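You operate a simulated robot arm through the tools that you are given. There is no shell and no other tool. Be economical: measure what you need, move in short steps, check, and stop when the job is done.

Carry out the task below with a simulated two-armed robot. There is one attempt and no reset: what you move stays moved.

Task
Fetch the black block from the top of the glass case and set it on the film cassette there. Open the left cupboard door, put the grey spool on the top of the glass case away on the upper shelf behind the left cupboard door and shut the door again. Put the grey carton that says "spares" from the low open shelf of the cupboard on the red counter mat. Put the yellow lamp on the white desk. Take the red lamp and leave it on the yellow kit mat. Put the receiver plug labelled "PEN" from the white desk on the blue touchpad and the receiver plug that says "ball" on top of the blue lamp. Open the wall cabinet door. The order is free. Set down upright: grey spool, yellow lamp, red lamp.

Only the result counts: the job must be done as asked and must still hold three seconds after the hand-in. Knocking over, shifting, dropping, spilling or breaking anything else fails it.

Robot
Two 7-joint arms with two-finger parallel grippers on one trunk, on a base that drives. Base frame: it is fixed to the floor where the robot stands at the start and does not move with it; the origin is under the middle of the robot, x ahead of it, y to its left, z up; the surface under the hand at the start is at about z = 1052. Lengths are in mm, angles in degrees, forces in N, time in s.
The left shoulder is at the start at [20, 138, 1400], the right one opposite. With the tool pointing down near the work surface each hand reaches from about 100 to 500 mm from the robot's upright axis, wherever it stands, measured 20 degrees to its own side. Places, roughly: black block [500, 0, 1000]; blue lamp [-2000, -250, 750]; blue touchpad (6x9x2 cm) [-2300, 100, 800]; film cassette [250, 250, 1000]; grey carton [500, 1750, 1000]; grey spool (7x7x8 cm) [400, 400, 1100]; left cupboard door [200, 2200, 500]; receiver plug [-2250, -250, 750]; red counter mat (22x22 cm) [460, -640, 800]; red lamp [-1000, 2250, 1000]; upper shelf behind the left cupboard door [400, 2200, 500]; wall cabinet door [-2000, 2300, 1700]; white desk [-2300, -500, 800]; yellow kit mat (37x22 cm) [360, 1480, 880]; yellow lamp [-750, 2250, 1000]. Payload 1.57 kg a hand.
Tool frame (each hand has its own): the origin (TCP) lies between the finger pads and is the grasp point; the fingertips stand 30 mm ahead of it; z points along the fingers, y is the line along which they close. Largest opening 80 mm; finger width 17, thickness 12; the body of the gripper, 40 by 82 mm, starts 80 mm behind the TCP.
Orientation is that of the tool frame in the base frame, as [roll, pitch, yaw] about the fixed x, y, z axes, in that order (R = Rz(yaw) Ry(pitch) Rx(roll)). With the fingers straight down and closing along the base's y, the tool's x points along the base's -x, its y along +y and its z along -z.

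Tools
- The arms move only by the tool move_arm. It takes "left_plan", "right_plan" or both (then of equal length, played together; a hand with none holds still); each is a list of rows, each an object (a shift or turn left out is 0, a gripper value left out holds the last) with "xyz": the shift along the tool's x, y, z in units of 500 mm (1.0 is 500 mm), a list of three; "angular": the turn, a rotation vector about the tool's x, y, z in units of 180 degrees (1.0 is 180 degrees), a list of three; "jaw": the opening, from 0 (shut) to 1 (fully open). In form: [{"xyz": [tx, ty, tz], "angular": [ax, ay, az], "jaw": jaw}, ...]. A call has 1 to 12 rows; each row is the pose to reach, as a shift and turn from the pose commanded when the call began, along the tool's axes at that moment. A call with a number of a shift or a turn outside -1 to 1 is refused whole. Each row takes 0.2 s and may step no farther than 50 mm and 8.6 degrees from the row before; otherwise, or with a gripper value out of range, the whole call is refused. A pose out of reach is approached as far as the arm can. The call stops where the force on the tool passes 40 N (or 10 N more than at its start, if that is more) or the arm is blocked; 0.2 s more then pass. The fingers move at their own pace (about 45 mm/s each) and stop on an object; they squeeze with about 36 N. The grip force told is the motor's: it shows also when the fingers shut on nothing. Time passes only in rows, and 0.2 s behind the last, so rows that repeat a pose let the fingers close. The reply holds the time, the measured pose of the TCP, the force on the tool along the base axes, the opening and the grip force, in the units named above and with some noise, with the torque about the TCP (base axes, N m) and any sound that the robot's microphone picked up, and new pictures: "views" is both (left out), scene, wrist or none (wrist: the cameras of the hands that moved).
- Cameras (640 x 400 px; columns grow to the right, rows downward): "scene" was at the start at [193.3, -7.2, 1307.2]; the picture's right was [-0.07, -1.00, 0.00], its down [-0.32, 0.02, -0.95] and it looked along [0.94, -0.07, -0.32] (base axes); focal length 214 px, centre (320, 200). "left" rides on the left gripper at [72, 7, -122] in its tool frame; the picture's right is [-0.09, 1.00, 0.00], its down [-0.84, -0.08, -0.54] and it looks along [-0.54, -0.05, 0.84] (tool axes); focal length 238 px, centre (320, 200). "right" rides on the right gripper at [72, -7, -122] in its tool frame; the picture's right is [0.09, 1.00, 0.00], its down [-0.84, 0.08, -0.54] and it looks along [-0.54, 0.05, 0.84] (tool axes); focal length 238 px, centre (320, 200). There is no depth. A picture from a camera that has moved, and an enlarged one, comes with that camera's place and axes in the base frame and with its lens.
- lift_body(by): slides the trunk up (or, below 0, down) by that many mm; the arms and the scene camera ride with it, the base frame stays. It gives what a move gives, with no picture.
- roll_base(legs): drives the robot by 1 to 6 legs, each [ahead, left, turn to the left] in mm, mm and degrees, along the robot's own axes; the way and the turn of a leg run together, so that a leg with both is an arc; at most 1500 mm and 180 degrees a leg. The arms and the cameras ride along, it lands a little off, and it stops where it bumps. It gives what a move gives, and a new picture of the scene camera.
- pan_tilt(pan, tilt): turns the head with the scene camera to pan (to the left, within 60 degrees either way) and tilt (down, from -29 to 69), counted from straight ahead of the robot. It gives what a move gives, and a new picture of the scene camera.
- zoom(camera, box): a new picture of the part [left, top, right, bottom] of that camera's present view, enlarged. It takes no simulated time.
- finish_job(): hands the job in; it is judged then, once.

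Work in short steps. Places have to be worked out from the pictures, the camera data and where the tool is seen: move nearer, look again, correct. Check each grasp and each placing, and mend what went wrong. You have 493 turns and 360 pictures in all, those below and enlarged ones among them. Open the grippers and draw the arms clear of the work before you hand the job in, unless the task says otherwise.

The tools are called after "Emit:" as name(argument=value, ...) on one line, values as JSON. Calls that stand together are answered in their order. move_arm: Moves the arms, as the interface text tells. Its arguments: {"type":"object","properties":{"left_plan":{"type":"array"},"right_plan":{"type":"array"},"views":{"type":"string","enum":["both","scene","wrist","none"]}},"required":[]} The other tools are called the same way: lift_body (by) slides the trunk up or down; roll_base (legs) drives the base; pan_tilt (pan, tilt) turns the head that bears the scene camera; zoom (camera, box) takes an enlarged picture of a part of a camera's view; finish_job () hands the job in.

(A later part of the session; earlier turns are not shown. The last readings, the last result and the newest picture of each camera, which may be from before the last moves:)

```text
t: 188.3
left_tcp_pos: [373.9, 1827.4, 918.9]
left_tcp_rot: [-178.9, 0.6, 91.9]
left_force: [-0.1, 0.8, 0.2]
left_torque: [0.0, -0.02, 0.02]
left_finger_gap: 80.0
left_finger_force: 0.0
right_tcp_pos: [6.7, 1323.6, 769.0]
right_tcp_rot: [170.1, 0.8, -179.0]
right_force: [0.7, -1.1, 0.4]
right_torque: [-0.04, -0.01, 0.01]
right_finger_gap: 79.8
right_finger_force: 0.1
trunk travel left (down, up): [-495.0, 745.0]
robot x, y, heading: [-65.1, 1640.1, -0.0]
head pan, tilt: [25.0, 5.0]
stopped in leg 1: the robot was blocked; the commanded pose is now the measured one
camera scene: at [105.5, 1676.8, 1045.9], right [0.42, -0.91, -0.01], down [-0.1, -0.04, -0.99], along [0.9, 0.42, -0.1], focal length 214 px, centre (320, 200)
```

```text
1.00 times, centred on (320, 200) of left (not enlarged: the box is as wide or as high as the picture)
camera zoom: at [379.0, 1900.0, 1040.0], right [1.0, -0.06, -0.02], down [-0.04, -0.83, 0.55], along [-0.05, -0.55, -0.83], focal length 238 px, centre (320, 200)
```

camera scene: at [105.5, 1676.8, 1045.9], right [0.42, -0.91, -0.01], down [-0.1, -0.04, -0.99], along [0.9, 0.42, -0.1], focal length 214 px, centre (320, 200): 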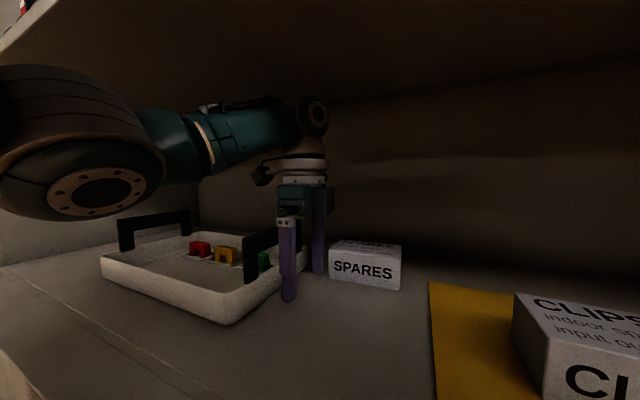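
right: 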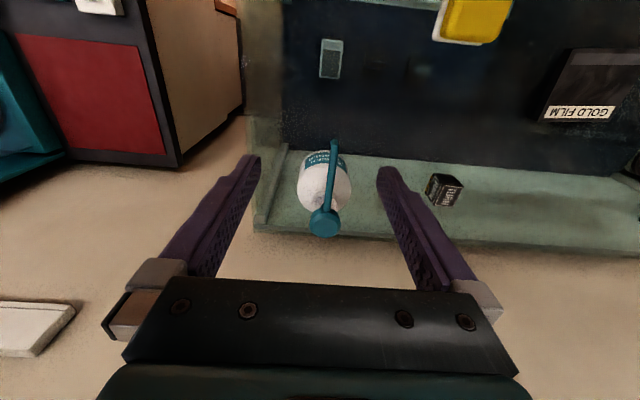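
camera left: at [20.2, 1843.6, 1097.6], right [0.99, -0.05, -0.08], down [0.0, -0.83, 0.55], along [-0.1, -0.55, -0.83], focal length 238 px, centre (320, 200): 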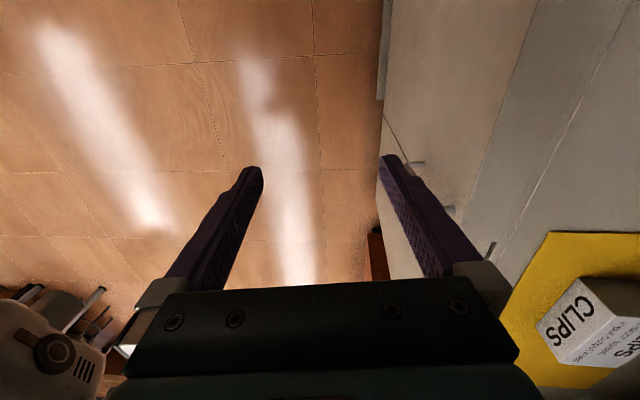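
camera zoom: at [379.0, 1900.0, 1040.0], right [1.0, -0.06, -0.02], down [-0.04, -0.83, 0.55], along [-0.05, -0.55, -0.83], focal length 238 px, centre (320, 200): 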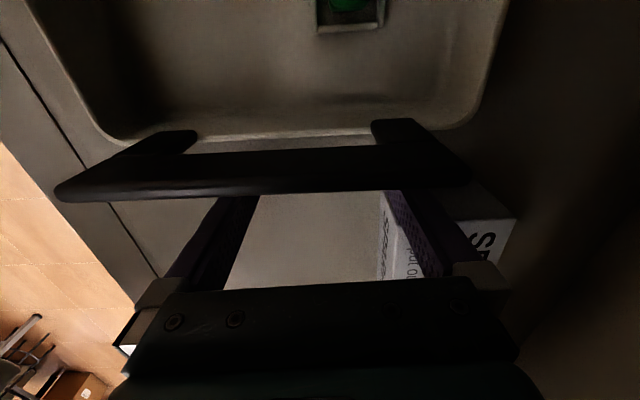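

The base front touches the plinth at x≈−65, so a vertical grasp at x=461 is out of reach. Plan: hook behind the carton with closed, tilted fingers, drag it ~85 mm toward me, then grasp vertically. Back out first and reorient.

Emit:
roll_base(legs=[[-340, 0, 0]])

Emit:
move_arm(left_plan=[{"angular": [0, 0, -0.045], "jaw": 0}, {"angular": [0, 0, -0.09]}, {"angular": [0, 0, -0.135]}, {"angular": [0, 0, -0.18]}, {"angular": [0, 0, -0.225]}, {"angular": [0, 0, -0.27]}, {"angular": [0, 0, -0.315]}, {"angular": [0, 0, -0.36]}, {"angular": [0, 0, -0.405]}, {"angular": [0, 0, -0.45]}, {"angular": [0, 0, -0.491]}], views="none")

Emit:
move_arm(left_plan=[{"angular": [0, -0.045, 0]}, {"angular": [0, -0.09, 0]}, {"angular": [0, -0.135, 0]}, {"angular": [0, -0.18, 0]}, {"angular": [0, -0.222, 0]}, {"angular": [0, -0.222, 0]}], views="none")

```text
t: 190.5
left_tcp_pos: [48.0, 1826.3, 927.1]
left_tcp_rot: [-179.9, 0.4, 91.8]
left_force: [0.0, -0.4, -0.5]
left_torque: [0.02, -0.04, 0.01]
left_finger_gap: 79.9
left_finger_force: 0.0
right_tcp_pos: [-317.6, 1324.3, 770.5]
right_tcp_rot: [170.1, 1.9, -179.0]
right_force: [-0.2, 0.5, 0.3]
right_torque: [0.02, -0.02, -0.03]
right_finger_gap: 80.1
right_finger_force: 0.0
trunk travel left (down, up): [-495.0, 745.0]
robot x, y, heading: [-403.5, 1638.1, -0.3]
head pan, tilt: [25.0, 5.0]
camera scene: at [-222.1, 1676.9, 1049.7], right [0.42, -0.91, 0.0], down [-0.08, -0.04, -1.0], along [0.9, 0.42, -0.09], focal length 214 px, centre (320, 200)
```

scene: 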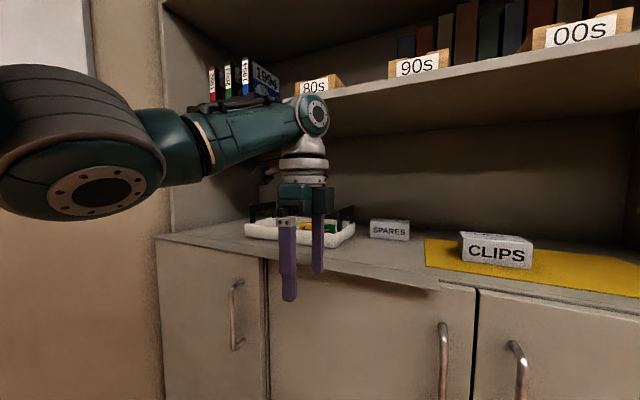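

```text
t: 192.9
left_tcp_pos: [46.6, 1827.8, 926.5]
left_tcp_rot: [-179.5, 0.0, -179.7]
left_force: [-1.0, 0.2, 0.8]
left_torque: [0.0, 0.0, 0.04]
left_finger_gap: 0.0
left_finger_force: 21.3
right_tcp_pos: [-317.7, 1322.9, 771.0]
right_tcp_rot: [170.3, 1.8, -179.1]
right_force: [-0.2, -0.2, -0.2]
right_torque: [0.02, 0.02, -0.01]
right_finger_gap: 80.0
right_finger_force: 0.0
trunk travel left (down, up): [-495.0, 745.0]
robot x, y, heading: [-404.7, 1635.6, -0.1]
head pan, tilt: [25.0, 5.0]
```

```text
t: 194.3
left_tcp_pos: [47.5, 1826.6, 927.4]
left_tcp_rot: [-179.4, 40.1, -179.5]
left_force: [-0.3, -0.1, -0.1]
left_torque: [0.01, -0.02, 0.01]
left_finger_gap: 0.1
left_finger_force: 21.0
right_tcp_pos: [-318.1, 1323.5, 770.7]
right_tcp_rot: [170.2, 1.9, -179.0]
right_force: [0.9, 0.0, -0.2]
right_torque: [-0.05, 0.0, 0.01]
right_finger_gap: 79.9
right_finger_force: 0.0
trunk travel left (down, up): [-495.0, 745.0]
robot x, y, heading: [-404.9, 1638.1, -0.4]
head pan, tilt: [25.0, 5.0]
```

Raise the hand 55 mm and drive forward to x≈−80 with the hand lined up on the carton's y.

Emit:
move_arm(left_plan=[{"xyz": [-0.035, 0, -0.042]}, {"xyz": [-0.0707, 0, -0.084]}, {"xyz": [-0.0707, 0, -0.084]}], views="none")

Emit:
roll_base(legs=[[0, -70, 0.3], [322, 0, 0]])

Emit:
zoom(camera="left", box=[0, 0, 640, 400])

```text
t: 195.1
left_tcp_pos: [46.9, 1826.3, 983.1]
left_tcp_rot: [-179.4, 39.8, -179.4]
left_force: [-0.1, 0.7, 0.1]
left_torque: [0.03, 0.02, -0.01]
left_finger_gap: 0.0
left_finger_force: 21.5
right_tcp_pos: [-317.4, 1323.8, 770.4]
right_tcp_rot: [170.3, 1.9, -179.1]
right_force: [-0.3, 0.1, 0.4]
right_torque: [0.03, 0.0, 0.01]
right_finger_gap: 80.3
right_finger_force: 0.0
trunk travel left (down, up): [-495.0, 745.0]
robot x, y, heading: [-406.3, 1638.8, -0.1]
head pan, tilt: [25.0, 5.0]
```

```text
t: 197.9
left_tcp_pos: [363.7, 1761.2, 983.0]
left_tcp_rot: [-179.5, 40.0, -179.1]
left_force: [0.9, -0.8, -1.1]
left_torque: [0.04, -0.03, 0.01]
left_finger_gap: 0.2
left_finger_force: 21.1
right_tcp_pos: [4.0, 1256.8, 770.5]
right_tcp_rot: [170.2, 1.8, -178.7]
right_force: [0.7, 0.2, 0.8]
right_torque: [0.01, 0.03, -0.02]
right_finger_gap: 80.2
right_finger_force: 0.0
trunk travel left (down, up): [-495.0, 745.0]
robot x, y, heading: [-86.0, 1570.7, 0.0]
head pan, tilt: [25.0, 5.0]
camera scene: at [96.0, 1610.4, 1049.8], right [0.43, -0.9, 0.0], down [-0.08, -0.04, -1.0], along [0.9, 0.43, -0.09], focal length 214 px, centre (320, 200)
```

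scene: 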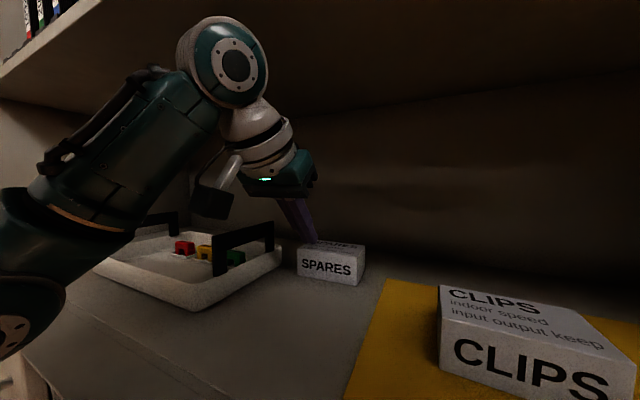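

```text
1.00 times, centred on (320, 200) of left (not enlarged: the box is as wide or as high as the picture)
camera zoom: at [229.6, 1767.4, 1030.3], right [0.06, 1.0, 0.05], down [0.29, -0.07, 0.95], along [0.95, -0.04, -0.3], focal length 238 px, centre (320, 200)
```

zoom: 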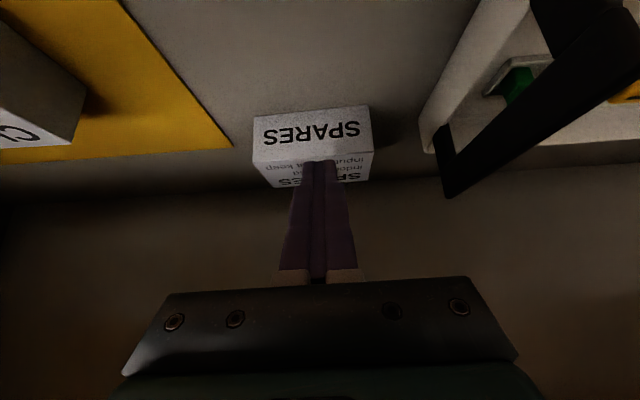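

Alignment is good and wrist clears the shelf by ~30 mm. Extend forward over the carton at constant height.

Emit:
move_arm(left_plan=[{"xyz": [-0.06, -0.004, 0.05]}, {"xyz": [-0.12, -0.007, 0.1]}, {"xyz": [-0.18, -0.01, 0.15]}, {"xyz": [-0.24, -0.014, 0.201]}, {"xyz": [-0.254, -0.014, 0.213]}, {"xyz": [-0.254, -0.014, 0.213]}], views="both")

```text
t: 199.3
left_tcp_pos: [529.1, 1757.1, 981.6]
left_tcp_rot: [-179.5, 40.0, -179.1]
left_force: [-0.4, 0.2, 0.3]
left_torque: [0.02, -0.02, -0.01]
left_finger_gap: 0.0
left_finger_force: 21.3
right_tcp_pos: [3.6, 1257.2, 771.1]
right_tcp_rot: [170.2, 1.8, -178.7]
right_force: [0.7, 0.4, -0.3]
right_torque: [0.0, 0.01, 0.05]
right_finger_gap: 80.2
right_finger_force: 0.0
trunk travel left (down, up): [-495.0, 745.0]
robot x, y, heading: [-88.5, 1571.7, 0.2]
head pan, tilt: [25.0, 5.0]
camera scene: at [95.9, 1610.4, 1049.7], right [0.43, -0.9, 0.0], down [-0.08, -0.04, -1.0], along [0.9, 0.43, -0.09], focal length 214 px, centre (320, 200)
camera left: at [395.1, 1761.9, 1029.9], right [0.06, 1.0, 0.05], down [0.29, -0.07, 0.95], along [0.95, -0.04, -0.29], focal length 238 px, centre (320, 200)
```

scene: 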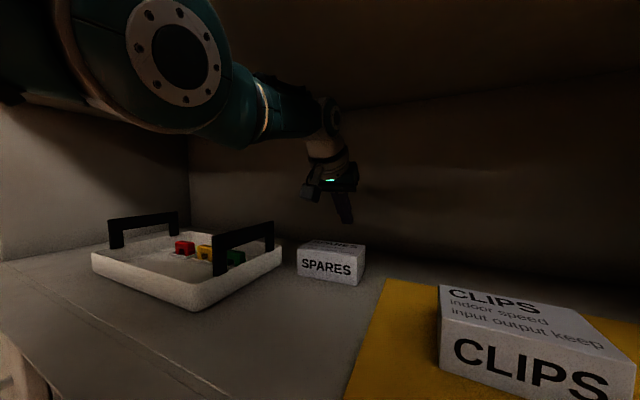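
left: 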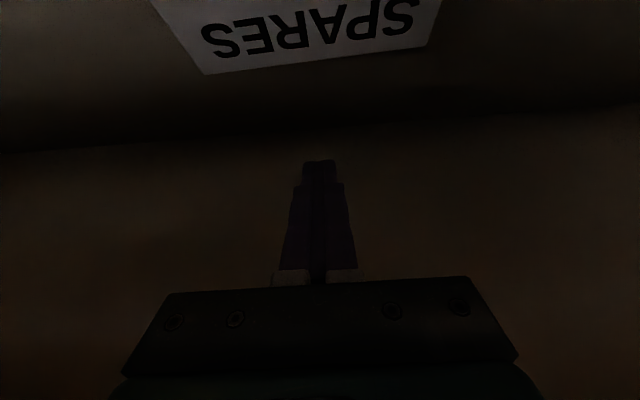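

Carton back edge at x≈487; lower 54 mm behind it (keeping the wrist camera above the carton).

Emit:
move_arm(left_plan=[{"xyz": [0.035, 0, 0.041]}, {"xyz": [0.0695, 0, 0.0827]}, {"xyz": [0.0695, 0, 0.0827]}], views="scene")

```text
t: 200.1
left_tcp_pos: [528.1, 1754.5, 927.6]
left_tcp_rot: [-179.4, 40.0, -179.0]
left_force: [-0.7, -0.4, 0.3]
left_torque: [0.01, 0.01, 0.01]
left_finger_gap: 0.0
left_finger_force: 21.0
right_tcp_pos: [2.7, 1255.5, 770.3]
right_tcp_rot: [170.2, 1.9, -178.7]
right_force: [-1.0, -0.8, -0.2]
right_torque: [-0.01, 0.03, 0.06]
right_finger_gap: 80.0
right_finger_force: 0.1
trunk travel left (down, up): [-495.0, 745.0]
robot x, y, heading: [-86.3, 1569.2, 0.6]
head pan, tilt: [25.0, 5.0]
camera scene: at [95.9, 1610.4, 1049.7], right [0.43, -0.9, 0.0], down [-0.08, -0.04, -1.0], along [0.9, 0.43, -0.09], focal length 214 px, centre (320, 200)
```

scene: 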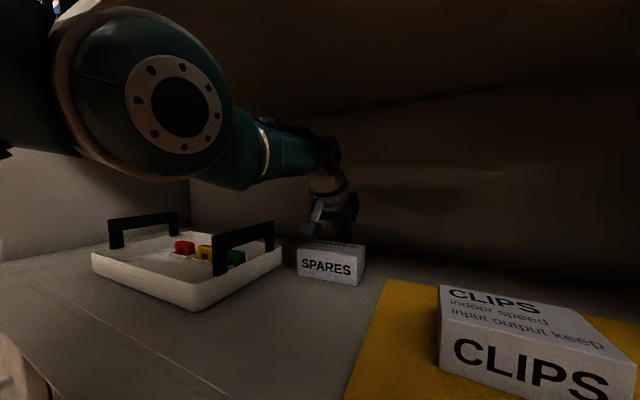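

Now drag by rolling the base back 125 mm.

Emit:
roll_base(legs=[[-125, 0, 0]])

```text
t: 201.3
left_tcp_pos: [402.7, 1756.1, 925.9]
left_tcp_rot: [-179.4, 39.8, -178.7]
left_force: [-1.0, -1.3, 0.0]
left_torque: [0.01, -0.02, 0.01]
left_finger_gap: 0.0
left_finger_force: 21.4
right_tcp_pos: [-120.7, 1255.7, 771.2]
right_tcp_rot: [170.2, 1.7, -178.5]
right_force: [-0.1, -0.1, -0.2]
right_torque: [0.01, 0.0, 0.03]
right_finger_gap: 79.9
right_finger_force: 0.1
trunk travel left (down, up): [-495.0, 745.0]
robot x, y, heading: [-211.4, 1573.2, 0.7]
head pan, tilt: [25.0, 5.0]
camera scene: at [-28.3, 1609.9, 1049.5], right [0.43, -0.9, 0.0], down [-0.08, -0.04, -1.0], along [0.9, 0.43, -0.09], focal length 214 px, centre (320, 200)
```

scene: 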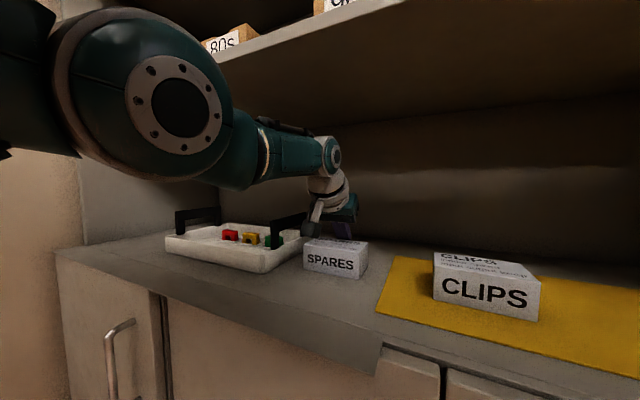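

Carton came along. Raise the hand, back out and return it to vertical, closing along x.

Emit:
move_arm(left_plan=[{"xyz": [-0.035, 0, -0.041]}, {"xyz": [-0.0707, 0, -0.084]}, {"xyz": [-0.0707, 0, -0.084]}], views="none")

Emit:
roll_base(legs=[[-250, 0, -0.7]])

Emit:
move_arm(left_plan=[{"xyz": [0.04, 0, 0], "angular": [0, 0.04, 0]}, {"xyz": [0.08, 0, 0], "angular": [0, 0.085, 0]}, {"xyz": [0.12, 0, 0.02], "angular": [0, 0.13, 0]}, {"xyz": [0.16, 0, 0.04], "angular": [0, 0.175, 0]}, {"xyz": [0.2, 0, 0.06], "angular": [0, 0.222, 0]}, {"xyz": [0.24, 0, 0.06], "angular": [0, 0.222, 0]}, {"xyz": [0.24, 0, 0.06], "angular": [0, 0.222, 0]}], views="none")

```text
t: 202.1
left_tcp_pos: [401.9, 1755.7, 981.6]
left_tcp_rot: [-179.3, 39.6, -178.8]
left_force: [-0.2, 0.1, -0.5]
left_torque: [0.02, -0.01, 0.04]
left_finger_gap: 0.0
left_finger_force: 21.2
right_tcp_pos: [-120.2, 1255.3, 770.3]
right_tcp_rot: [170.2, 1.8, -178.5]
right_force: [-0.1, 0.6, 0.5]
right_torque: [-0.02, 0.0, 0.04]
right_finger_gap: 79.6
right_finger_force: 0.0
trunk travel left (down, up): [-495.0, 745.0]
robot x, y, heading: [-211.4, 1570.7, 0.4]
head pan, tilt: [25.0, 5.0]
```

```text
t: 203.9
left_tcp_pos: [159.8, 1747.0, 982.1]
left_tcp_rot: [-179.4, 39.7, -179.5]
left_force: [0.7, 0.2, 0.9]
left_torque: [-0.02, -0.03, 0.02]
left_finger_gap: 0.0
left_finger_force: 21.6
right_tcp_pos: [-369.8, 1255.2, 771.1]
right_tcp_rot: [170.1, 1.8, -179.1]
right_force: [0.1, -0.3, -0.8]
right_torque: [0.01, 0.0, -0.02]
right_finger_gap: 79.9
right_finger_force: 0.0
trunk travel left (down, up): [-495.0, 745.0]
robot x, y, heading: [-456.5, 1571.6, 0.0]
head pan, tilt: [25.0, 5.0]
camera scene: at [-273.3, 1607.2, 1049.7], right [0.42, -0.91, 0.0], down [-0.08, -0.04, -1.0], along [0.9, 0.42, -0.09], focal length 214 px, centre (320, 200)
```

scene: 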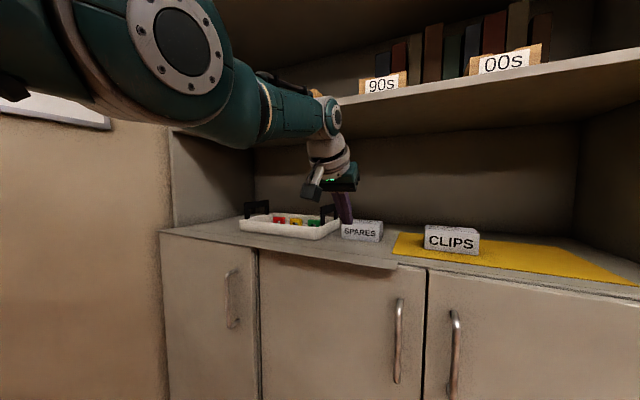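

```text
t: 205.5
left_tcp_pos: [25.6, 1759.8, 885.8]
left_tcp_rot: [-179.5, -0.3, -179.9]
left_force: [0.3, -0.1, -0.4]
left_torque: [0.01, -0.01, 0.01]
left_finger_gap: 0.1
left_finger_force: 21.4
left hand out of reach, approached as far as the arm can: row 1, 2, 3, 4, 5, 6, 7
right_tcp_pos: [-370.0, 1255.0, 770.4]
right_tcp_rot: [170.1, 1.9, -179.2]
right_force: [-0.5, -0.5, -0.5]
right_torque: [0.0, 0.01, 0.01]
right_finger_gap: 80.2
right_finger_force: 0.0
trunk travel left (down, up): [-495.0, 745.0]
robot x, y, heading: [-458.5, 1569.6, -0.2]
head pan, tilt: [25.0, 5.0]
```

Emit:
move_arm(left_plan=[{"xyz": [0.03, 0, -0.06], "angular": [0, 0, 0.045], "jaw": 1}, {"xyz": [0.06, 0, -0.1], "angular": [0, 0, 0.09]}, {"xyz": [0.08, 0, -0.13], "angular": [0, 0, 0.135]}, {"xyz": [0.08, 0, -0.13], "angular": [0, 0, 0.18]}, {"xyz": [0.08, 0, -0.13], "angular": [0, 0, 0.225]}, {"xyz": [0.08, 0, -0.13], "angular": [0, 0, 0.27]}, {"xyz": [0.08, 0, -0.13], "angular": [0, 0, 0.315]}, {"xyz": [0.08, 0, -0.13], "angular": [0, 0, 0.36]}, {"xyz": [0.08, 0, -0.13], "angular": [0, 0, 0.405]}, {"xyz": [0.08, 0, -0.13], "angular": [0, 0, 0.45]}, {"xyz": [0.08, 0, -0.13], "angular": [0, 0, 0.495]}], views="none")

Emit:
pan_tilt(pan=15, tilt=20)

```text
t: 207.9
left_tcp_pos: [-14.7, 1761.8, 951.2]
left_tcp_rot: [-179.8, 0.6, 90.8]
left_force: [0.0, 0.1, -0.6]
left_torque: [-0.03, -0.01, -0.03]
left_finger_gap: 80.2
left_finger_force: 0.0
right_tcp_pos: [-370.2, 1253.2, 769.8]
right_tcp_rot: [170.2, 1.8, -179.2]
right_force: [0.8, 0.1, 0.0]
right_torque: [0.0, 0.02, 0.0]
right_finger_gap: 80.3
right_finger_force: 0.0
trunk travel left (down, up): [-495.0, 745.0]
robot x, y, heading: [-455.0, 1569.8, -0.1]
head pan, tilt: [25.0, 5.0]
```

```text
t: 208.7
left_tcp_pos: [-12.8, 1762.5, 952.1]
left_tcp_rot: [-179.9, 0.5, 91.0]
left_force: [0.2, 0.2, 0.4]
left_torque: [-0.01, 0.02, -0.01]
left_finger_gap: 80.0
left_finger_force: 0.1
right_tcp_pos: [-369.7, 1254.0, 771.2]
right_tcp_rot: [170.3, 2.0, -179.2]
right_force: [0.8, -0.2, 0.3]
right_torque: [0.02, -0.01, -0.03]
right_finger_gap: 79.9
right_finger_force: 0.0
trunk travel left (down, up): [-495.0, 745.0]
robot x, y, heading: [-458.1, 1570.0, -0.4]
head pan, tilt: [15.0, 20.0]
camera scene: at [-266.4, 1592.5, 1025.4], right [0.26, -0.97, 0.0], down [-0.33, -0.09, -0.94], along [0.91, 0.24, -0.34], focal length 214 px, centre (320, 200)
```

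scene: 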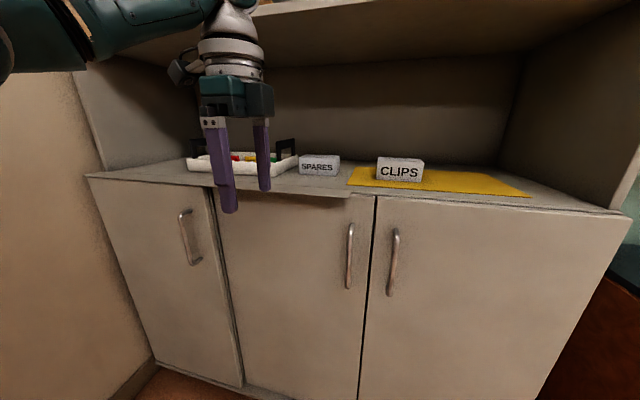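

Emit:
zoom(camera="scene", box=[270, 130, 370, 195])

```text
6.15 times, centred on (320, 162) of scene
camera zoom: at [-266.4, 1592.5, 1025.4], right [0.26, -0.97, 0.0], down [-0.33, -0.09, -0.94], along [0.91, 0.24, -0.34], focal length 1320 px, centre (320, 431)
```

zoom: 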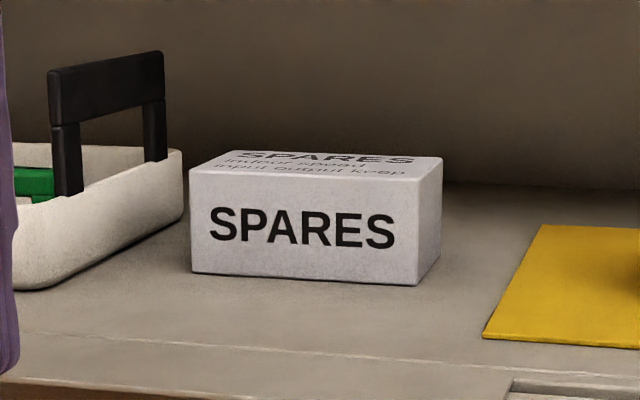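

Carton now: front x≈323, centre ≈[357, 1756]. Use the low corridor again: lower to z≈925, shift to y≈1827 and drive forward.

Emit:
move_arm(left_plan=[{"xyz": [0, 0, 0.05]}, {"xyz": [0, 0, 0.05]}], views="none")

Emit:
roll_base(legs=[[0, 66, 0.3], [250, 0, 0]])

Emit:
zoom(camera="left", box=[0, 0, 640, 400])

```text
t: 209.3
left_tcp_pos: [-14.1, 1763.4, 926.8]
left_tcp_rot: [-179.7, 0.5, 91.0]
left_force: [0.0, -0.5, 0.6]
left_torque: [-0.02, 0.0, -0.01]
left_finger_gap: 79.9
left_finger_force: 0.1
right_tcp_pos: [-369.7, 1254.6, 771.0]
right_tcp_rot: [170.1, 1.9, -179.2]
right_force: [0.8, -0.2, 0.8]
right_torque: [-0.01, -0.01, -0.02]
right_finger_gap: 80.2
right_finger_force: 0.0
trunk travel left (down, up): [-495.0, 745.0]
robot x, y, heading: [-459.1, 1571.5, 0.0]
head pan, tilt: [15.0, 20.0]
```

```text
t: 211.7
left_tcp_pos: [233.2, 1836.6, 926.4]
left_tcp_rot: [-179.8, 0.6, 91.9]
left_force: [0.6, 0.6, -0.3]
left_torque: [0.0, -0.01, 0.0]
left_finger_gap: 79.9
left_finger_force: 0.1
right_tcp_pos: [-113.0, 1322.8, 770.8]
right_tcp_rot: [170.3, 1.9, -178.3]
right_force: [-0.3, -0.2, 0.6]
right_torque: [0.01, 0.0, 0.01]
right_finger_gap: 80.2
right_finger_force: 0.0
trunk travel left (down, up): [-495.0, 745.0]
robot x, y, heading: [-204.2, 1637.9, 0.5]
head pan, tilt: [15.0, 20.0]
camera scene: at [-15.3, 1663.1, 1025.4], right [0.27, -0.96, 0.0], down [-0.33, -0.09, -0.94], along [0.91, 0.25, -0.34], focal length 214 px, centre (320, 200)
```

scene: 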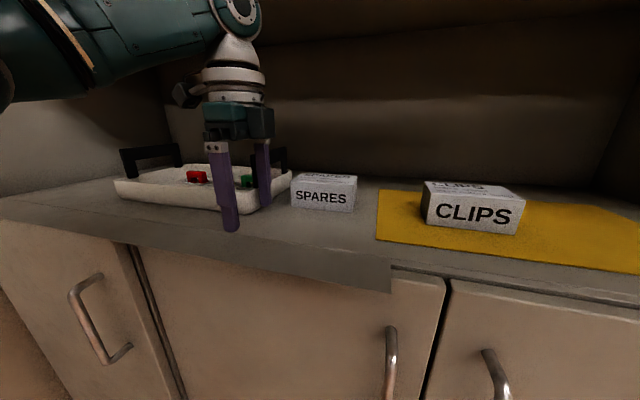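

```text
1.00 times, centred on (320, 200) of left (not enlarged: the box is as wide or as high as the picture)
camera zoom: at [238.1, 1910.1, 1048.6], right [1.0, -0.06, 0.0], down [-0.05, -0.83, 0.55], along [-0.04, -0.55, -0.84], focal length 238 px, centre (320, 200)
```

zoom: 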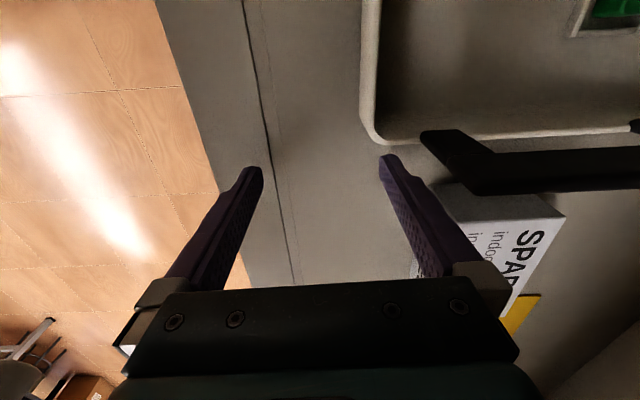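

Carton's back-left top corner ≈[383, 1812]. Nudge to y≈1829 and advance 110 mm.

Emit:
move_arm(left_plan=[{"xyz": [-0.016, 0, 0]}], views="none")

Emit:
roll_base(legs=[[118, 0, -0.4]])

Emit:
zoom(camera="left", box=[0, 0, 640, 400])

```text
t: 212.1
left_tcp_pos: [234.0, 1829.2, 928.0]
left_tcp_rot: [-179.7, 0.5, 91.9]
left_force: [-0.9, -0.3, 0.9]
left_torque: [-0.03, -0.01, -0.01]
left_finger_gap: 80.1
left_finger_force: 0.1
right_tcp_pos: [-113.4, 1322.3, 770.5]
right_tcp_rot: [170.3, 2.0, -178.3]
right_force: [0.6, -0.1, 0.0]
right_torque: [0.0, -0.01, -0.01]
right_finger_gap: 80.2
right_finger_force: 0.0
trunk travel left (down, up): [-495.0, 745.0]
robot x, y, heading: [-203.5, 1636.7, 0.7]
head pan, tilt: [15.0, 20.0]
```

```text
t: 213.3
left_tcp_pos: [353.7, 1827.5, 926.4]
left_tcp_rot: [-179.8, 0.5, 91.4]
left_force: [0.2, -0.3, 0.0]
left_torque: [-0.01, 0.0, 0.0]
left_finger_gap: 79.8
left_finger_force: 0.1
right_tcp_pos: [2.6, 1323.7, 771.0]
right_tcp_rot: [170.2, 1.9, -178.8]
right_force: [0.5, 0.3, -0.3]
right_torque: [0.01, 0.0, 0.01]
right_finger_gap: 79.9
right_finger_force: 0.1
trunk travel left (down, up): [-495.0, 745.0]
robot x, y, heading: [-84.4, 1639.2, 0.0]
head pan, tilt: [15.0, 20.0]
camera scene: at [103.1, 1662.4, 1025.4], right [0.26, -0.97, 0.0], down [-0.33, -0.09, -0.94], along [0.91, 0.25, -0.34], focal length 214 px, centre (320, 200)
```

scene: 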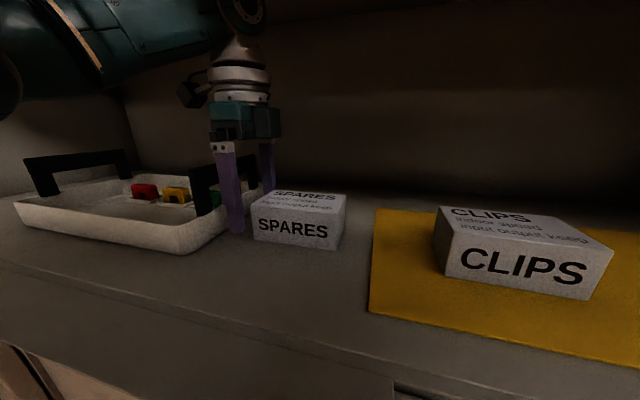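

```text
1.00 times, centred on (320, 200) of left (not enlarged: the box is as wide or as high as the picture)
camera zoom: at [358.7, 1899.6, 1049.0], right [1.0, -0.07, 0.0], down [-0.06, -0.83, 0.55], along [-0.04, -0.55, -0.84], focal length 238 px, centre (320, 200)
```

zoom: 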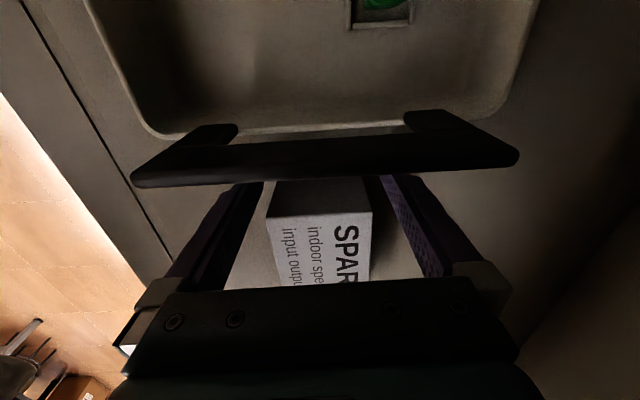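

Carton fits neatly between the fingers (x 320–385). Slide 68 mm along −y and grip.

Emit:
move_arm(left_plan=[{"xyz": [-0.035, -0.001, 0]}, {"xyz": [-0.07, -0.002, 0]}, {"xyz": [-0.105, -0.002, 0]}, {"xyz": [-0.136, -0.003, 0.01]}, {"xyz": [-0.136, -0.003, 0.016]}], views="wrist")

```text
t: 214.6
left_tcp_pos: [352.9, 1758.4, 918.7]
left_tcp_rot: [-179.8, 0.5, 91.5]
left_force: [0.0, 0.8, -0.5]
left_torque: [0.02, 0.02, 0.03]
left_finger_gap: 79.9
left_finger_force: 0.1
right_tcp_pos: [2.5, 1324.5, 770.4]
right_tcp_rot: [170.1, 1.9, -178.8]
right_force: [-0.3, -0.1, -0.4]
right_torque: [0.03, 0.03, 0.0]
right_finger_gap: 80.1
right_finger_force: 0.1
trunk travel left (down, up): [-495.0, 745.0]
robot x, y, heading: [-85.4, 1640.5, 0.3]
head pan, tilt: [15.0, 20.0]
camera left: at [357.9, 1831.0, 1041.5], right [1.0, -0.07, 0.0], down [-0.06, -0.83, 0.55], along [-0.04, -0.55, -0.84], focal length 238 px, centre (320, 200)
```

left: 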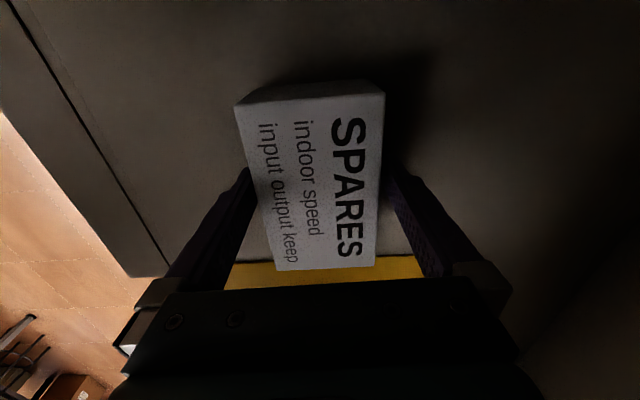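

Emit:
move_arm(left_plan=[{"jaw": 0.5}, {"jaw": 0.5}, {"jaw": 0.5}, {"jaw": 0.5}, {"xyz": [0, 0, -0.01]}, {"xyz": [0, 0, -0.03]}], views="both")

```text
t: 215.9
left_tcp_pos: [353.6, 1757.7, 933.1]
left_tcp_rot: [-179.7, 0.6, 91.4]
left_force: [-0.1, 0.7, -2.7]
left_torque: [0.01, 0.0, -0.01]
left_finger_gap: 67.6
left_finger_force: 36.1
right_tcp_pos: [2.3, 1322.2, 770.7]
right_tcp_rot: [170.3, 1.8, -178.7]
right_force: [0.4, 0.1, 0.9]
right_torque: [0.03, 0.0, -0.02]
right_finger_gap: 80.1
right_finger_force: 0.0
trunk travel left (down, up): [-495.0, 745.0]
robot x, y, heading: [-84.9, 1640.7, -0.1]
head pan, tilt: [15.0, 20.0]
camera scene: at [102.6, 1662.4, 1025.3], right [0.26, -0.97, 0.0], down [-0.33, -0.09, -0.94], along [0.91, 0.25, -0.34], focal length 214 px, centre (320, 200)
camera left: at [358.6, 1831.5, 1055.9], right [1.0, -0.07, 0.0], down [-0.05, -0.83, 0.55], along [-0.04, -0.55, -0.84], focal length 238 px, centre (320, 200)
```

scene: 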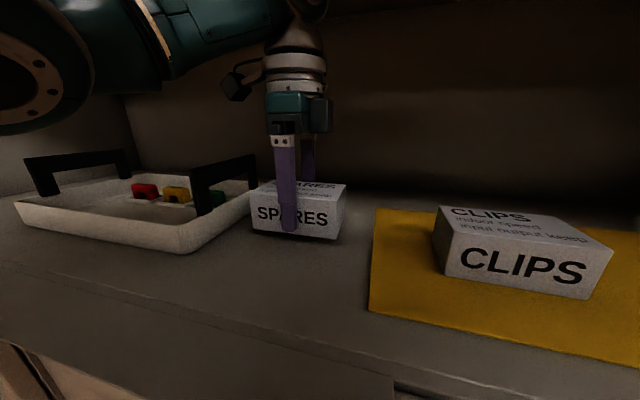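
left: 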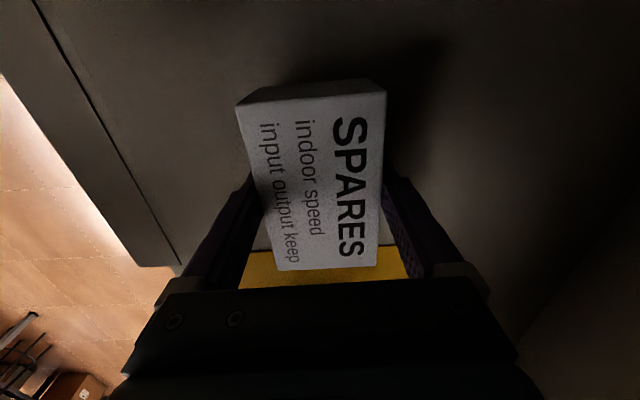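

Carton is held. Back out and drive toward the red mat counter to the right.

Emit:
roll_base(legs=[[-400, 0, 0], [0, -1500, 0], [0, -550, 0]])

Emit:
pan_tilt(pan=-15, tilt=25)

```text
t: 228.2
left_tcp_pos: [-53.7, -284.1, 932.6]
left_tcp_rot: [-179.7, 0.4, 91.1]
left_force: [-0.4, -0.4, -1.3]
left_torque: [0.03, -0.05, 0.01]
left_finger_gap: 67.4
left_finger_force: 35.6
right_tcp_pos: [-406.2, -717.4, 770.0]
right_tcp_rot: [170.3, 1.8, -179.1]
right_force: [0.1, 0.0, -0.2]
right_torque: [-0.02, 0.01, 0.03]
right_finger_gap: 79.8
right_finger_force: 0.0
trunk travel left (down, up): [-495.0, 745.0]
robot x, y, heading: [-492.1, -405.0, -0.4]
head pan, tilt: [15.0, 20.0]
camera scene: at [-304.5, -379.3, 1025.3], right [0.26, -0.97, 0.0], down [-0.33, -0.09, -0.94], along [0.91, 0.24, -0.34], focal length 214 px, centre (320, 200)
```

scene: 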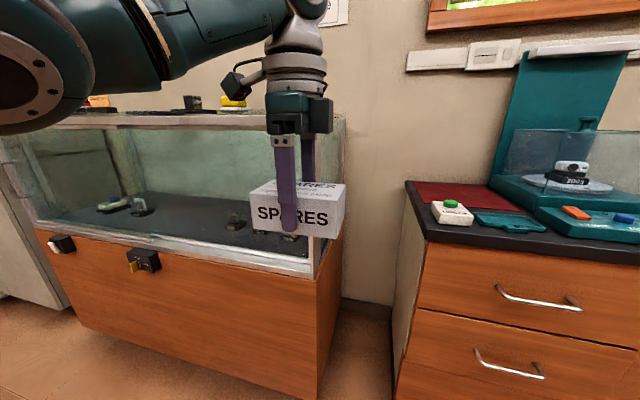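

```text
t: 229.2
left_tcp_pos: [-54.5, -283.8, 934.8]
left_tcp_rot: [-179.8, 0.6, 91.1]
left_force: [-0.2, -0.3, -2.7]
left_torque: [-0.01, 0.0, 0.01]
left_finger_gap: 67.5
left_finger_force: 35.9
right_tcp_pos: [-407.0, -717.6, 770.2]
right_tcp_rot: [170.1, 1.8, -179.1]
right_force: [0.4, 0.3, 0.1]
right_torque: [-0.02, -0.01, -0.03]
right_finger_gap: 79.8
right_finger_force: 0.0
trunk travel left (down, up): [-495.0, 745.0]
robot x, y, heading: [-495.4, -405.7, 0.0]
head pan, tilt: [-15.0, 25.0]
camera scene: at [-305.5, -427.0, 1017.3], right [-0.26, -0.97, 0.0], down [-0.41, 0.11, -0.91], along [0.88, -0.24, -0.42], focal length 214 px, centre (320, 200)
```

scene: 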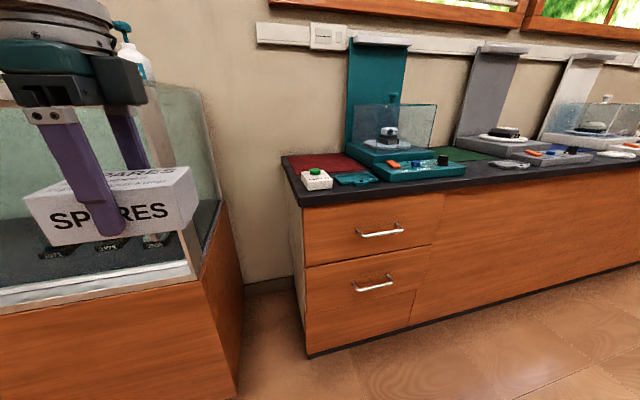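

The red mat lies at the left end of the long counter (≈[460, −650, 800]), behind a button box and a teal tray. Drive so the left hand lines up with it, and look closer.

Emit:
roll_base(legs=[[0, -365, 0], [200, 0, 0]])

Emit:
pan_tilt(pan=8, tilt=30)

Emit:
zoom(camera="left", box=[0, 0, 640, 400])

```text
t: 232.7
left_tcp_pos: [144.2, -646.5, 933.4]
left_tcp_rot: [-179.6, 0.5, 91.1]
left_force: [0.2, 0.3, -1.5]
left_torque: [-0.05, 0.06, 0.04]
left_finger_gap: 67.7
left_finger_force: 36.2
right_tcp_pos: [-208.9, -1080.9, 770.9]
right_tcp_rot: [170.1, 1.8, -179.0]
right_force: [0.2, -0.9, -0.8]
right_torque: [-0.02, 0.03, -0.01]
right_finger_gap: 79.9
right_finger_force: 0.0
trunk travel left (down, up): [-495.0, 745.0]
robot x, y, heading: [-297.0, -764.0, 0.1]
head pan, tilt: [-15.0, 25.0]
camera scene: at [-107.9, -790.2, 1017.3], right [-0.26, -0.97, 0.0], down [-0.41, 0.11, -0.91], along [0.88, -0.23, -0.42], focal length 214 px, centre (320, 200)
```

scene: 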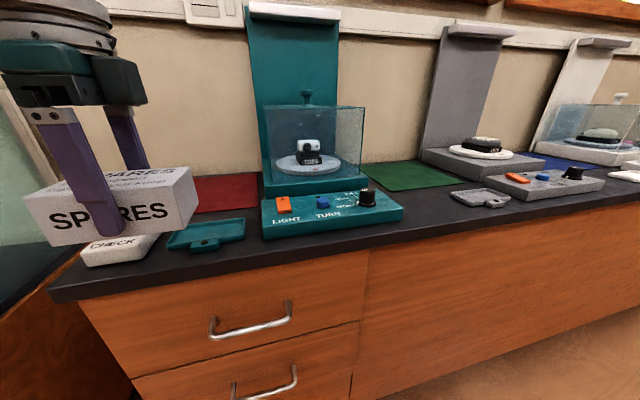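

```text
t: 233.6
left_tcp_pos: [143.2, -646.4, 933.4]
left_tcp_rot: [-179.7, 0.5, 91.2]
left_force: [0.4, -1.5, -2.0]
left_torque: [-0.01, 0.0, -0.05]
left_finger_gap: 67.4
left_finger_force: 35.6
right_tcp_pos: [-208.6, -1081.1, 769.6]
right_tcp_rot: [170.1, 1.8, -179.0]
right_force: [0.6, 0.1, -0.6]
right_torque: [-0.01, 0.01, 0.01]
right_finger_gap: 80.1
right_finger_force: 0.1
trunk travel left (down, up): [-495.0, 745.0]
robot x, y, heading: [-296.6, -766.1, -0.0]
head pan, tilt: [8.0, 30.0]
camera scene: at [-107.6, -753.8, 1009.3], right [0.14, -0.99, 0.0], down [-0.5, -0.07, -0.87], along [0.86, 0.12, -0.5], focal length 214 px, centre (320, 200)
```

scene: 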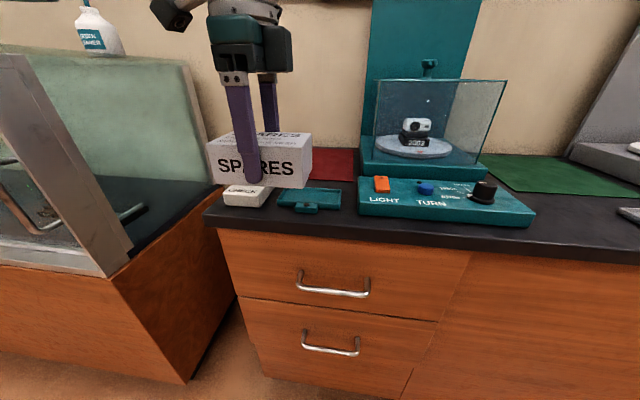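

```text
1.00 times, centred on (320, 200) of left (not enlarged: the box is as wide or as high as the picture)
camera zoom: at [149.2, -573.9, 1056.0], right [1.0, -0.07, 0.0], down [-0.06, -0.83, 0.55], along [-0.04, -0.55, -0.84], focal length 238 px, centre (320, 200)
```

zoom: 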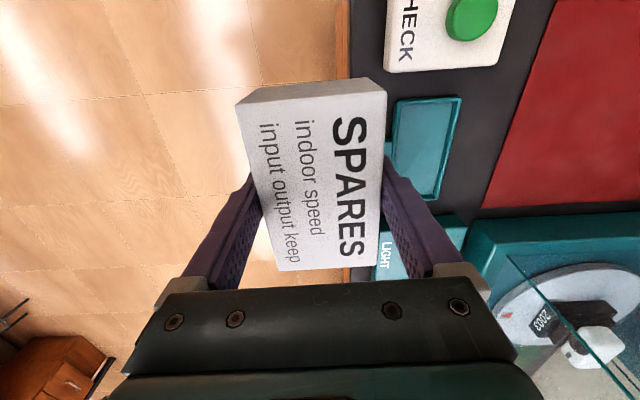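

Mat spans x≈348–568, y≈−768…−548 (z≈800). Drive forward ~222 so the hand reaches x≈370, then extend to ≈[408, −655].

Emit:
roll_base(legs=[[218, 0, 0]])

Emit:
zoom(camera="left", box=[0, 0, 640, 400])

```text
t: 235.3
left_tcp_pos: [363.7, -647.1, 933.1]
left_tcp_rot: [-179.6, 0.5, 91.2]
left_force: [-0.1, -1.0, -2.2]
left_torque: [-0.01, 0.04, 0.01]
left_finger_gap: 67.7
left_finger_force: 35.3
right_tcp_pos: [10.5, -1081.5, 769.0]
right_tcp_rot: [170.1, 1.7, -179.1]
right_force: [-0.1, -0.3, 1.4]
right_torque: [0.03, 0.02, 0.01]
right_finger_gap: 79.8
right_finger_force: 0.0
trunk travel left (down, up): [-495.0, 745.0]
robot x, y, heading: [-77.8, -766.0, 0.0]
head pan, tilt: [8.0, 30.0]
camera scene: at [112.1, -754.3, 1009.3], right [0.14, -0.99, 0.0], down [-0.5, -0.07, -0.87], along [0.86, 0.12, -0.5], focal length 214 px, centre (320, 200)
```

scene: 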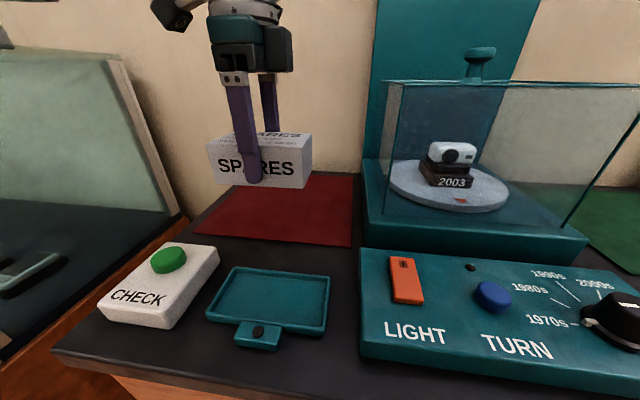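

```text
1.00 times, centred on (320, 200) of left (not enlarged: the box is as wide or as high as the picture)
camera zoom: at [369.4, -575.1, 1056.0], right [1.0, -0.07, 0.0], down [-0.06, -0.83, 0.55], along [-0.04, -0.55, -0.84], focal length 238 px, centre (320, 200)
```

zoom: 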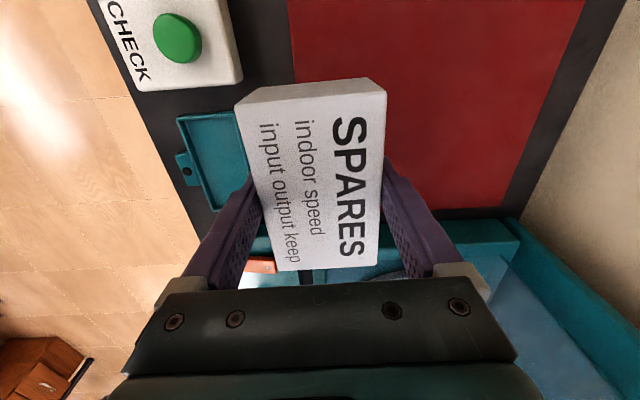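

Emit:
move_arm(left_plan=[{"xyz": [-0.01, 0.045, 0]}, {"xyz": [-0.02, 0.088, 0.0]}, {"xyz": [-0.02, 0.088, 0.07]}, {"xyz": [-0.02, 0.088, 0.14]}, {"xyz": [-0.02, 0.088, 0.16]}, {"xyz": [-0.02, 0.088, 0.16]}], views="both")

```text
t: 236.7
left_tcp_pos: [392.5, -649.6, 856.0]
left_tcp_rot: [-179.7, 0.5, 91.0]
left_force: [0.4, 0.7, -1.8]
left_torque: [0.04, 0.01, 0.03]
left_finger_gap: 67.8
left_finger_force: 36.0
left hand out of reach, approached as far as the arm can: row 2, 3, 4, 5, 6
right_tcp_pos: [9.2, -1081.2, 770.1]
right_tcp_rot: [170.2, 1.8, -179.1]
right_force: [-0.5, -0.3, -0.2]
right_torque: [-0.01, 0.0, 0.0]
right_finger_gap: 80.0
right_finger_force: 0.1
trunk travel left (down, up): [-495.0, 745.0]
robot x, y, heading: [-79.7, -767.4, 0.1]
head pan, tilt: [8.0, 30.0]
camera scene: at [111.8, -754.4, 1009.3], right [0.14, -0.99, 0.0], down [-0.5, -0.07, -0.87], along [0.86, 0.12, -0.5], focal length 214 px, centre (320, 200)
camera left: at [398.5, -577.3, 979.7], right [1.0, -0.07, 0.0], down [-0.06, -0.83, 0.55], along [-0.04, -0.55, -0.84], focal length 238 px, centre (320, 200)
```

scene: 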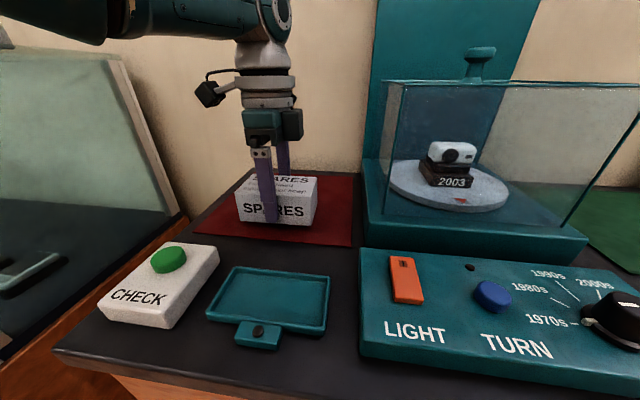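
left: 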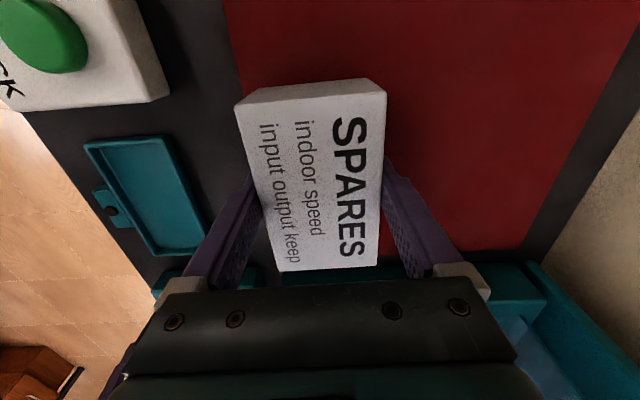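

Reach limit at x≈392; nudge the base 20 mm forward for margin on the mat.

Emit:
roll_base(legs=[[20, 0, 0]])

```text
t: 237.4
left_tcp_pos: [412.7, -650.6, 857.9]
left_tcp_rot: [-179.7, 0.5, 91.1]
left_force: [-0.1, -0.8, -1.2]
left_torque: [-0.02, -0.01, 0.0]
left_finger_gap: 67.8
left_finger_force: 36.1
right_tcp_pos: [30.9, -1081.4, 770.1]
right_tcp_rot: [170.2, 1.8, -179.0]
right_force: [0.0, -0.8, -0.5]
right_torque: [0.01, 0.02, -0.03]
right_finger_gap: 80.1
right_finger_force: 0.1
trunk travel left (down, up): [-495.0, 745.0]
robot x, y, heading: [-59.1, -767.6, 0.1]
head pan, tilt: [8.0, 30.0]
camera scene: at [132.0, -754.4, 1009.3], right [0.14, -0.99, 0.0], down [-0.49, -0.07, -0.87], along [0.86, 0.12, -0.5], focal length 214 px, centre (320, 200)
```

scene: 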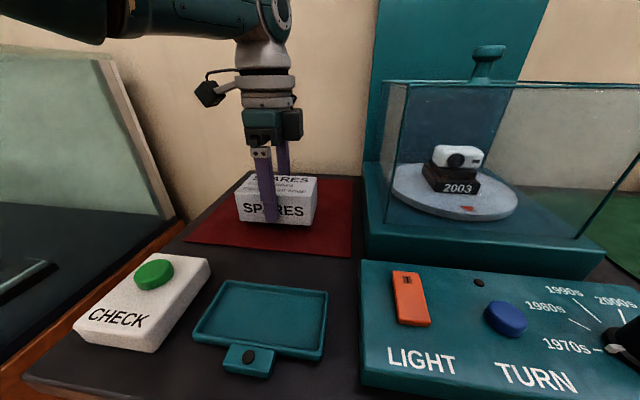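

Emit:
move_arm(left_plan=[{"xyz": [0, 0, 0.014]}, {"xyz": [0, 0, 0.024]}], views="none")

Emit:
move_arm(left_plan=[{"xyz": [0, 0, 0.004]}, {"xyz": [0, 0, 0.004]}], views="none")

```text
t: 238.1
left_tcp_pos: [412.0, -649.6, 846.5]
left_tcp_rot: [-179.7, 0.6, 91.2]
left_force: [0.5, 0.7, -2.5]
left_torque: [0.05, 0.0, -0.03]
left_finger_gap: 67.6
left_finger_force: 36.1
right_tcp_pos: [29.8, -1080.4, 771.0]
right_tcp_rot: [170.1, 1.8, -179.2]
right_force: [0.2, -0.2, 0.2]
right_torque: [-0.02, -0.03, 0.0]
right_finger_gap: 80.1
right_finger_force: 0.0
trunk travel left (down, up): [-495.0, 745.0]
robot x, y, heading: [-60.5, -769.2, -0.3]
head pan, tilt: [8.0, 30.0]
```

```text
t: 238.7
left_tcp_pos: [412.4, -649.6, 844.5]
left_tcp_rot: [-179.8, 0.5, 91.1]
left_force: [-0.7, 0.1, -1.7]
left_torque: [-0.01, 0.03, -0.02]
left_finger_gap: 67.7
left_finger_force: 36.0
right_tcp_pos: [30.3, -1081.6, 770.5]
right_tcp_rot: [170.1, 1.9, -179.1]
right_force: [0.0, -0.2, -0.9]
right_torque: [0.02, 0.0, 0.03]
right_finger_gap: 79.9
right_finger_force: 0.1
trunk travel left (down, up): [-495.0, 745.0]
robot x, y, heading: [-58.3, -765.1, 0.1]
head pan, tilt: [8.0, 30.0]
```

Emit:
move_arm(left_plan=[{"xyz": [0, 0, 0.004]}, {"xyz": [0, 0, 0.004]}], views="none")

Emit:
zoom(camera="scene", box=[180, 150, 360, 260])

```text
t: 239.2
left_tcp_pos: [412.1, -649.6, 841.4]
left_tcp_rot: [-179.6, 0.5, 91.0]
left_force: [0.1, 0.5, -1.8]
left_torque: [0.03, -0.03, 0.01]
left_finger_gap: 67.7
left_finger_force: 36.3
right_tcp_pos: [29.9, -1080.2, 769.1]
right_tcp_rot: [170.1, 1.7, -179.1]
right_force: [1.3, 0.2, -0.2]
right_torque: [0.01, 0.04, 0.0]
right_finger_gap: 79.9
right_finger_force: 0.0
trunk travel left (down, up): [-495.0, 745.0]
robot x, y, heading: [-58.3, -766.9, -0.1]
head pan, tilt: [8.0, 30.0]
```

```text
3.56 times, centred on (270, 205) of scene
camera zoom: at [131.7, -754.4, 1009.3], right [0.14, -0.99, 0.0], down [-0.5, -0.07, -0.87], along [0.86, 0.12, -0.5], focal length 763 px, centre (498, 182)
```

zoom: 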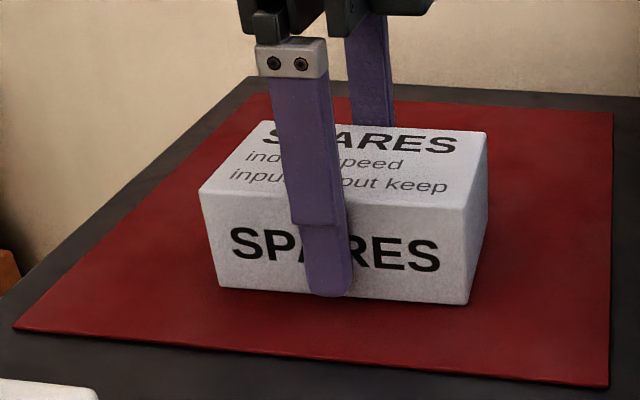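

Emit:
move_arm(left_plan=[{"xyz": [0, 0, 0.004]}, {"xyz": [0, 0, 0.008]}], views="none")

```text
t: 239.8
left_tcp_pos: [413.3, -650.2, 840.5]
left_tcp_rot: [-179.9, 0.5, 91.2]
left_force: [-14.2, 0.3, 34.6]
left_torque: [0.24, 0.0, 0.27]
left_finger_gap: 67.7
left_finger_force: 36.2
right_tcp_pos: [30.2, -1079.7, 771.8]
right_tcp_rot: [170.1, 1.7, -179.1]
right_force: [0.3, 0.7, 0.6]
right_torque: [0.01, 0.03, -0.02]
right_finger_gap: 80.0
right_finger_force: 0.0
trunk travel left (down, up): [-495.0, 745.0]
robot x, y, heading: [-61.8, -768.4, -0.3]
head pan, tilt: [8.0, 30.0]
```

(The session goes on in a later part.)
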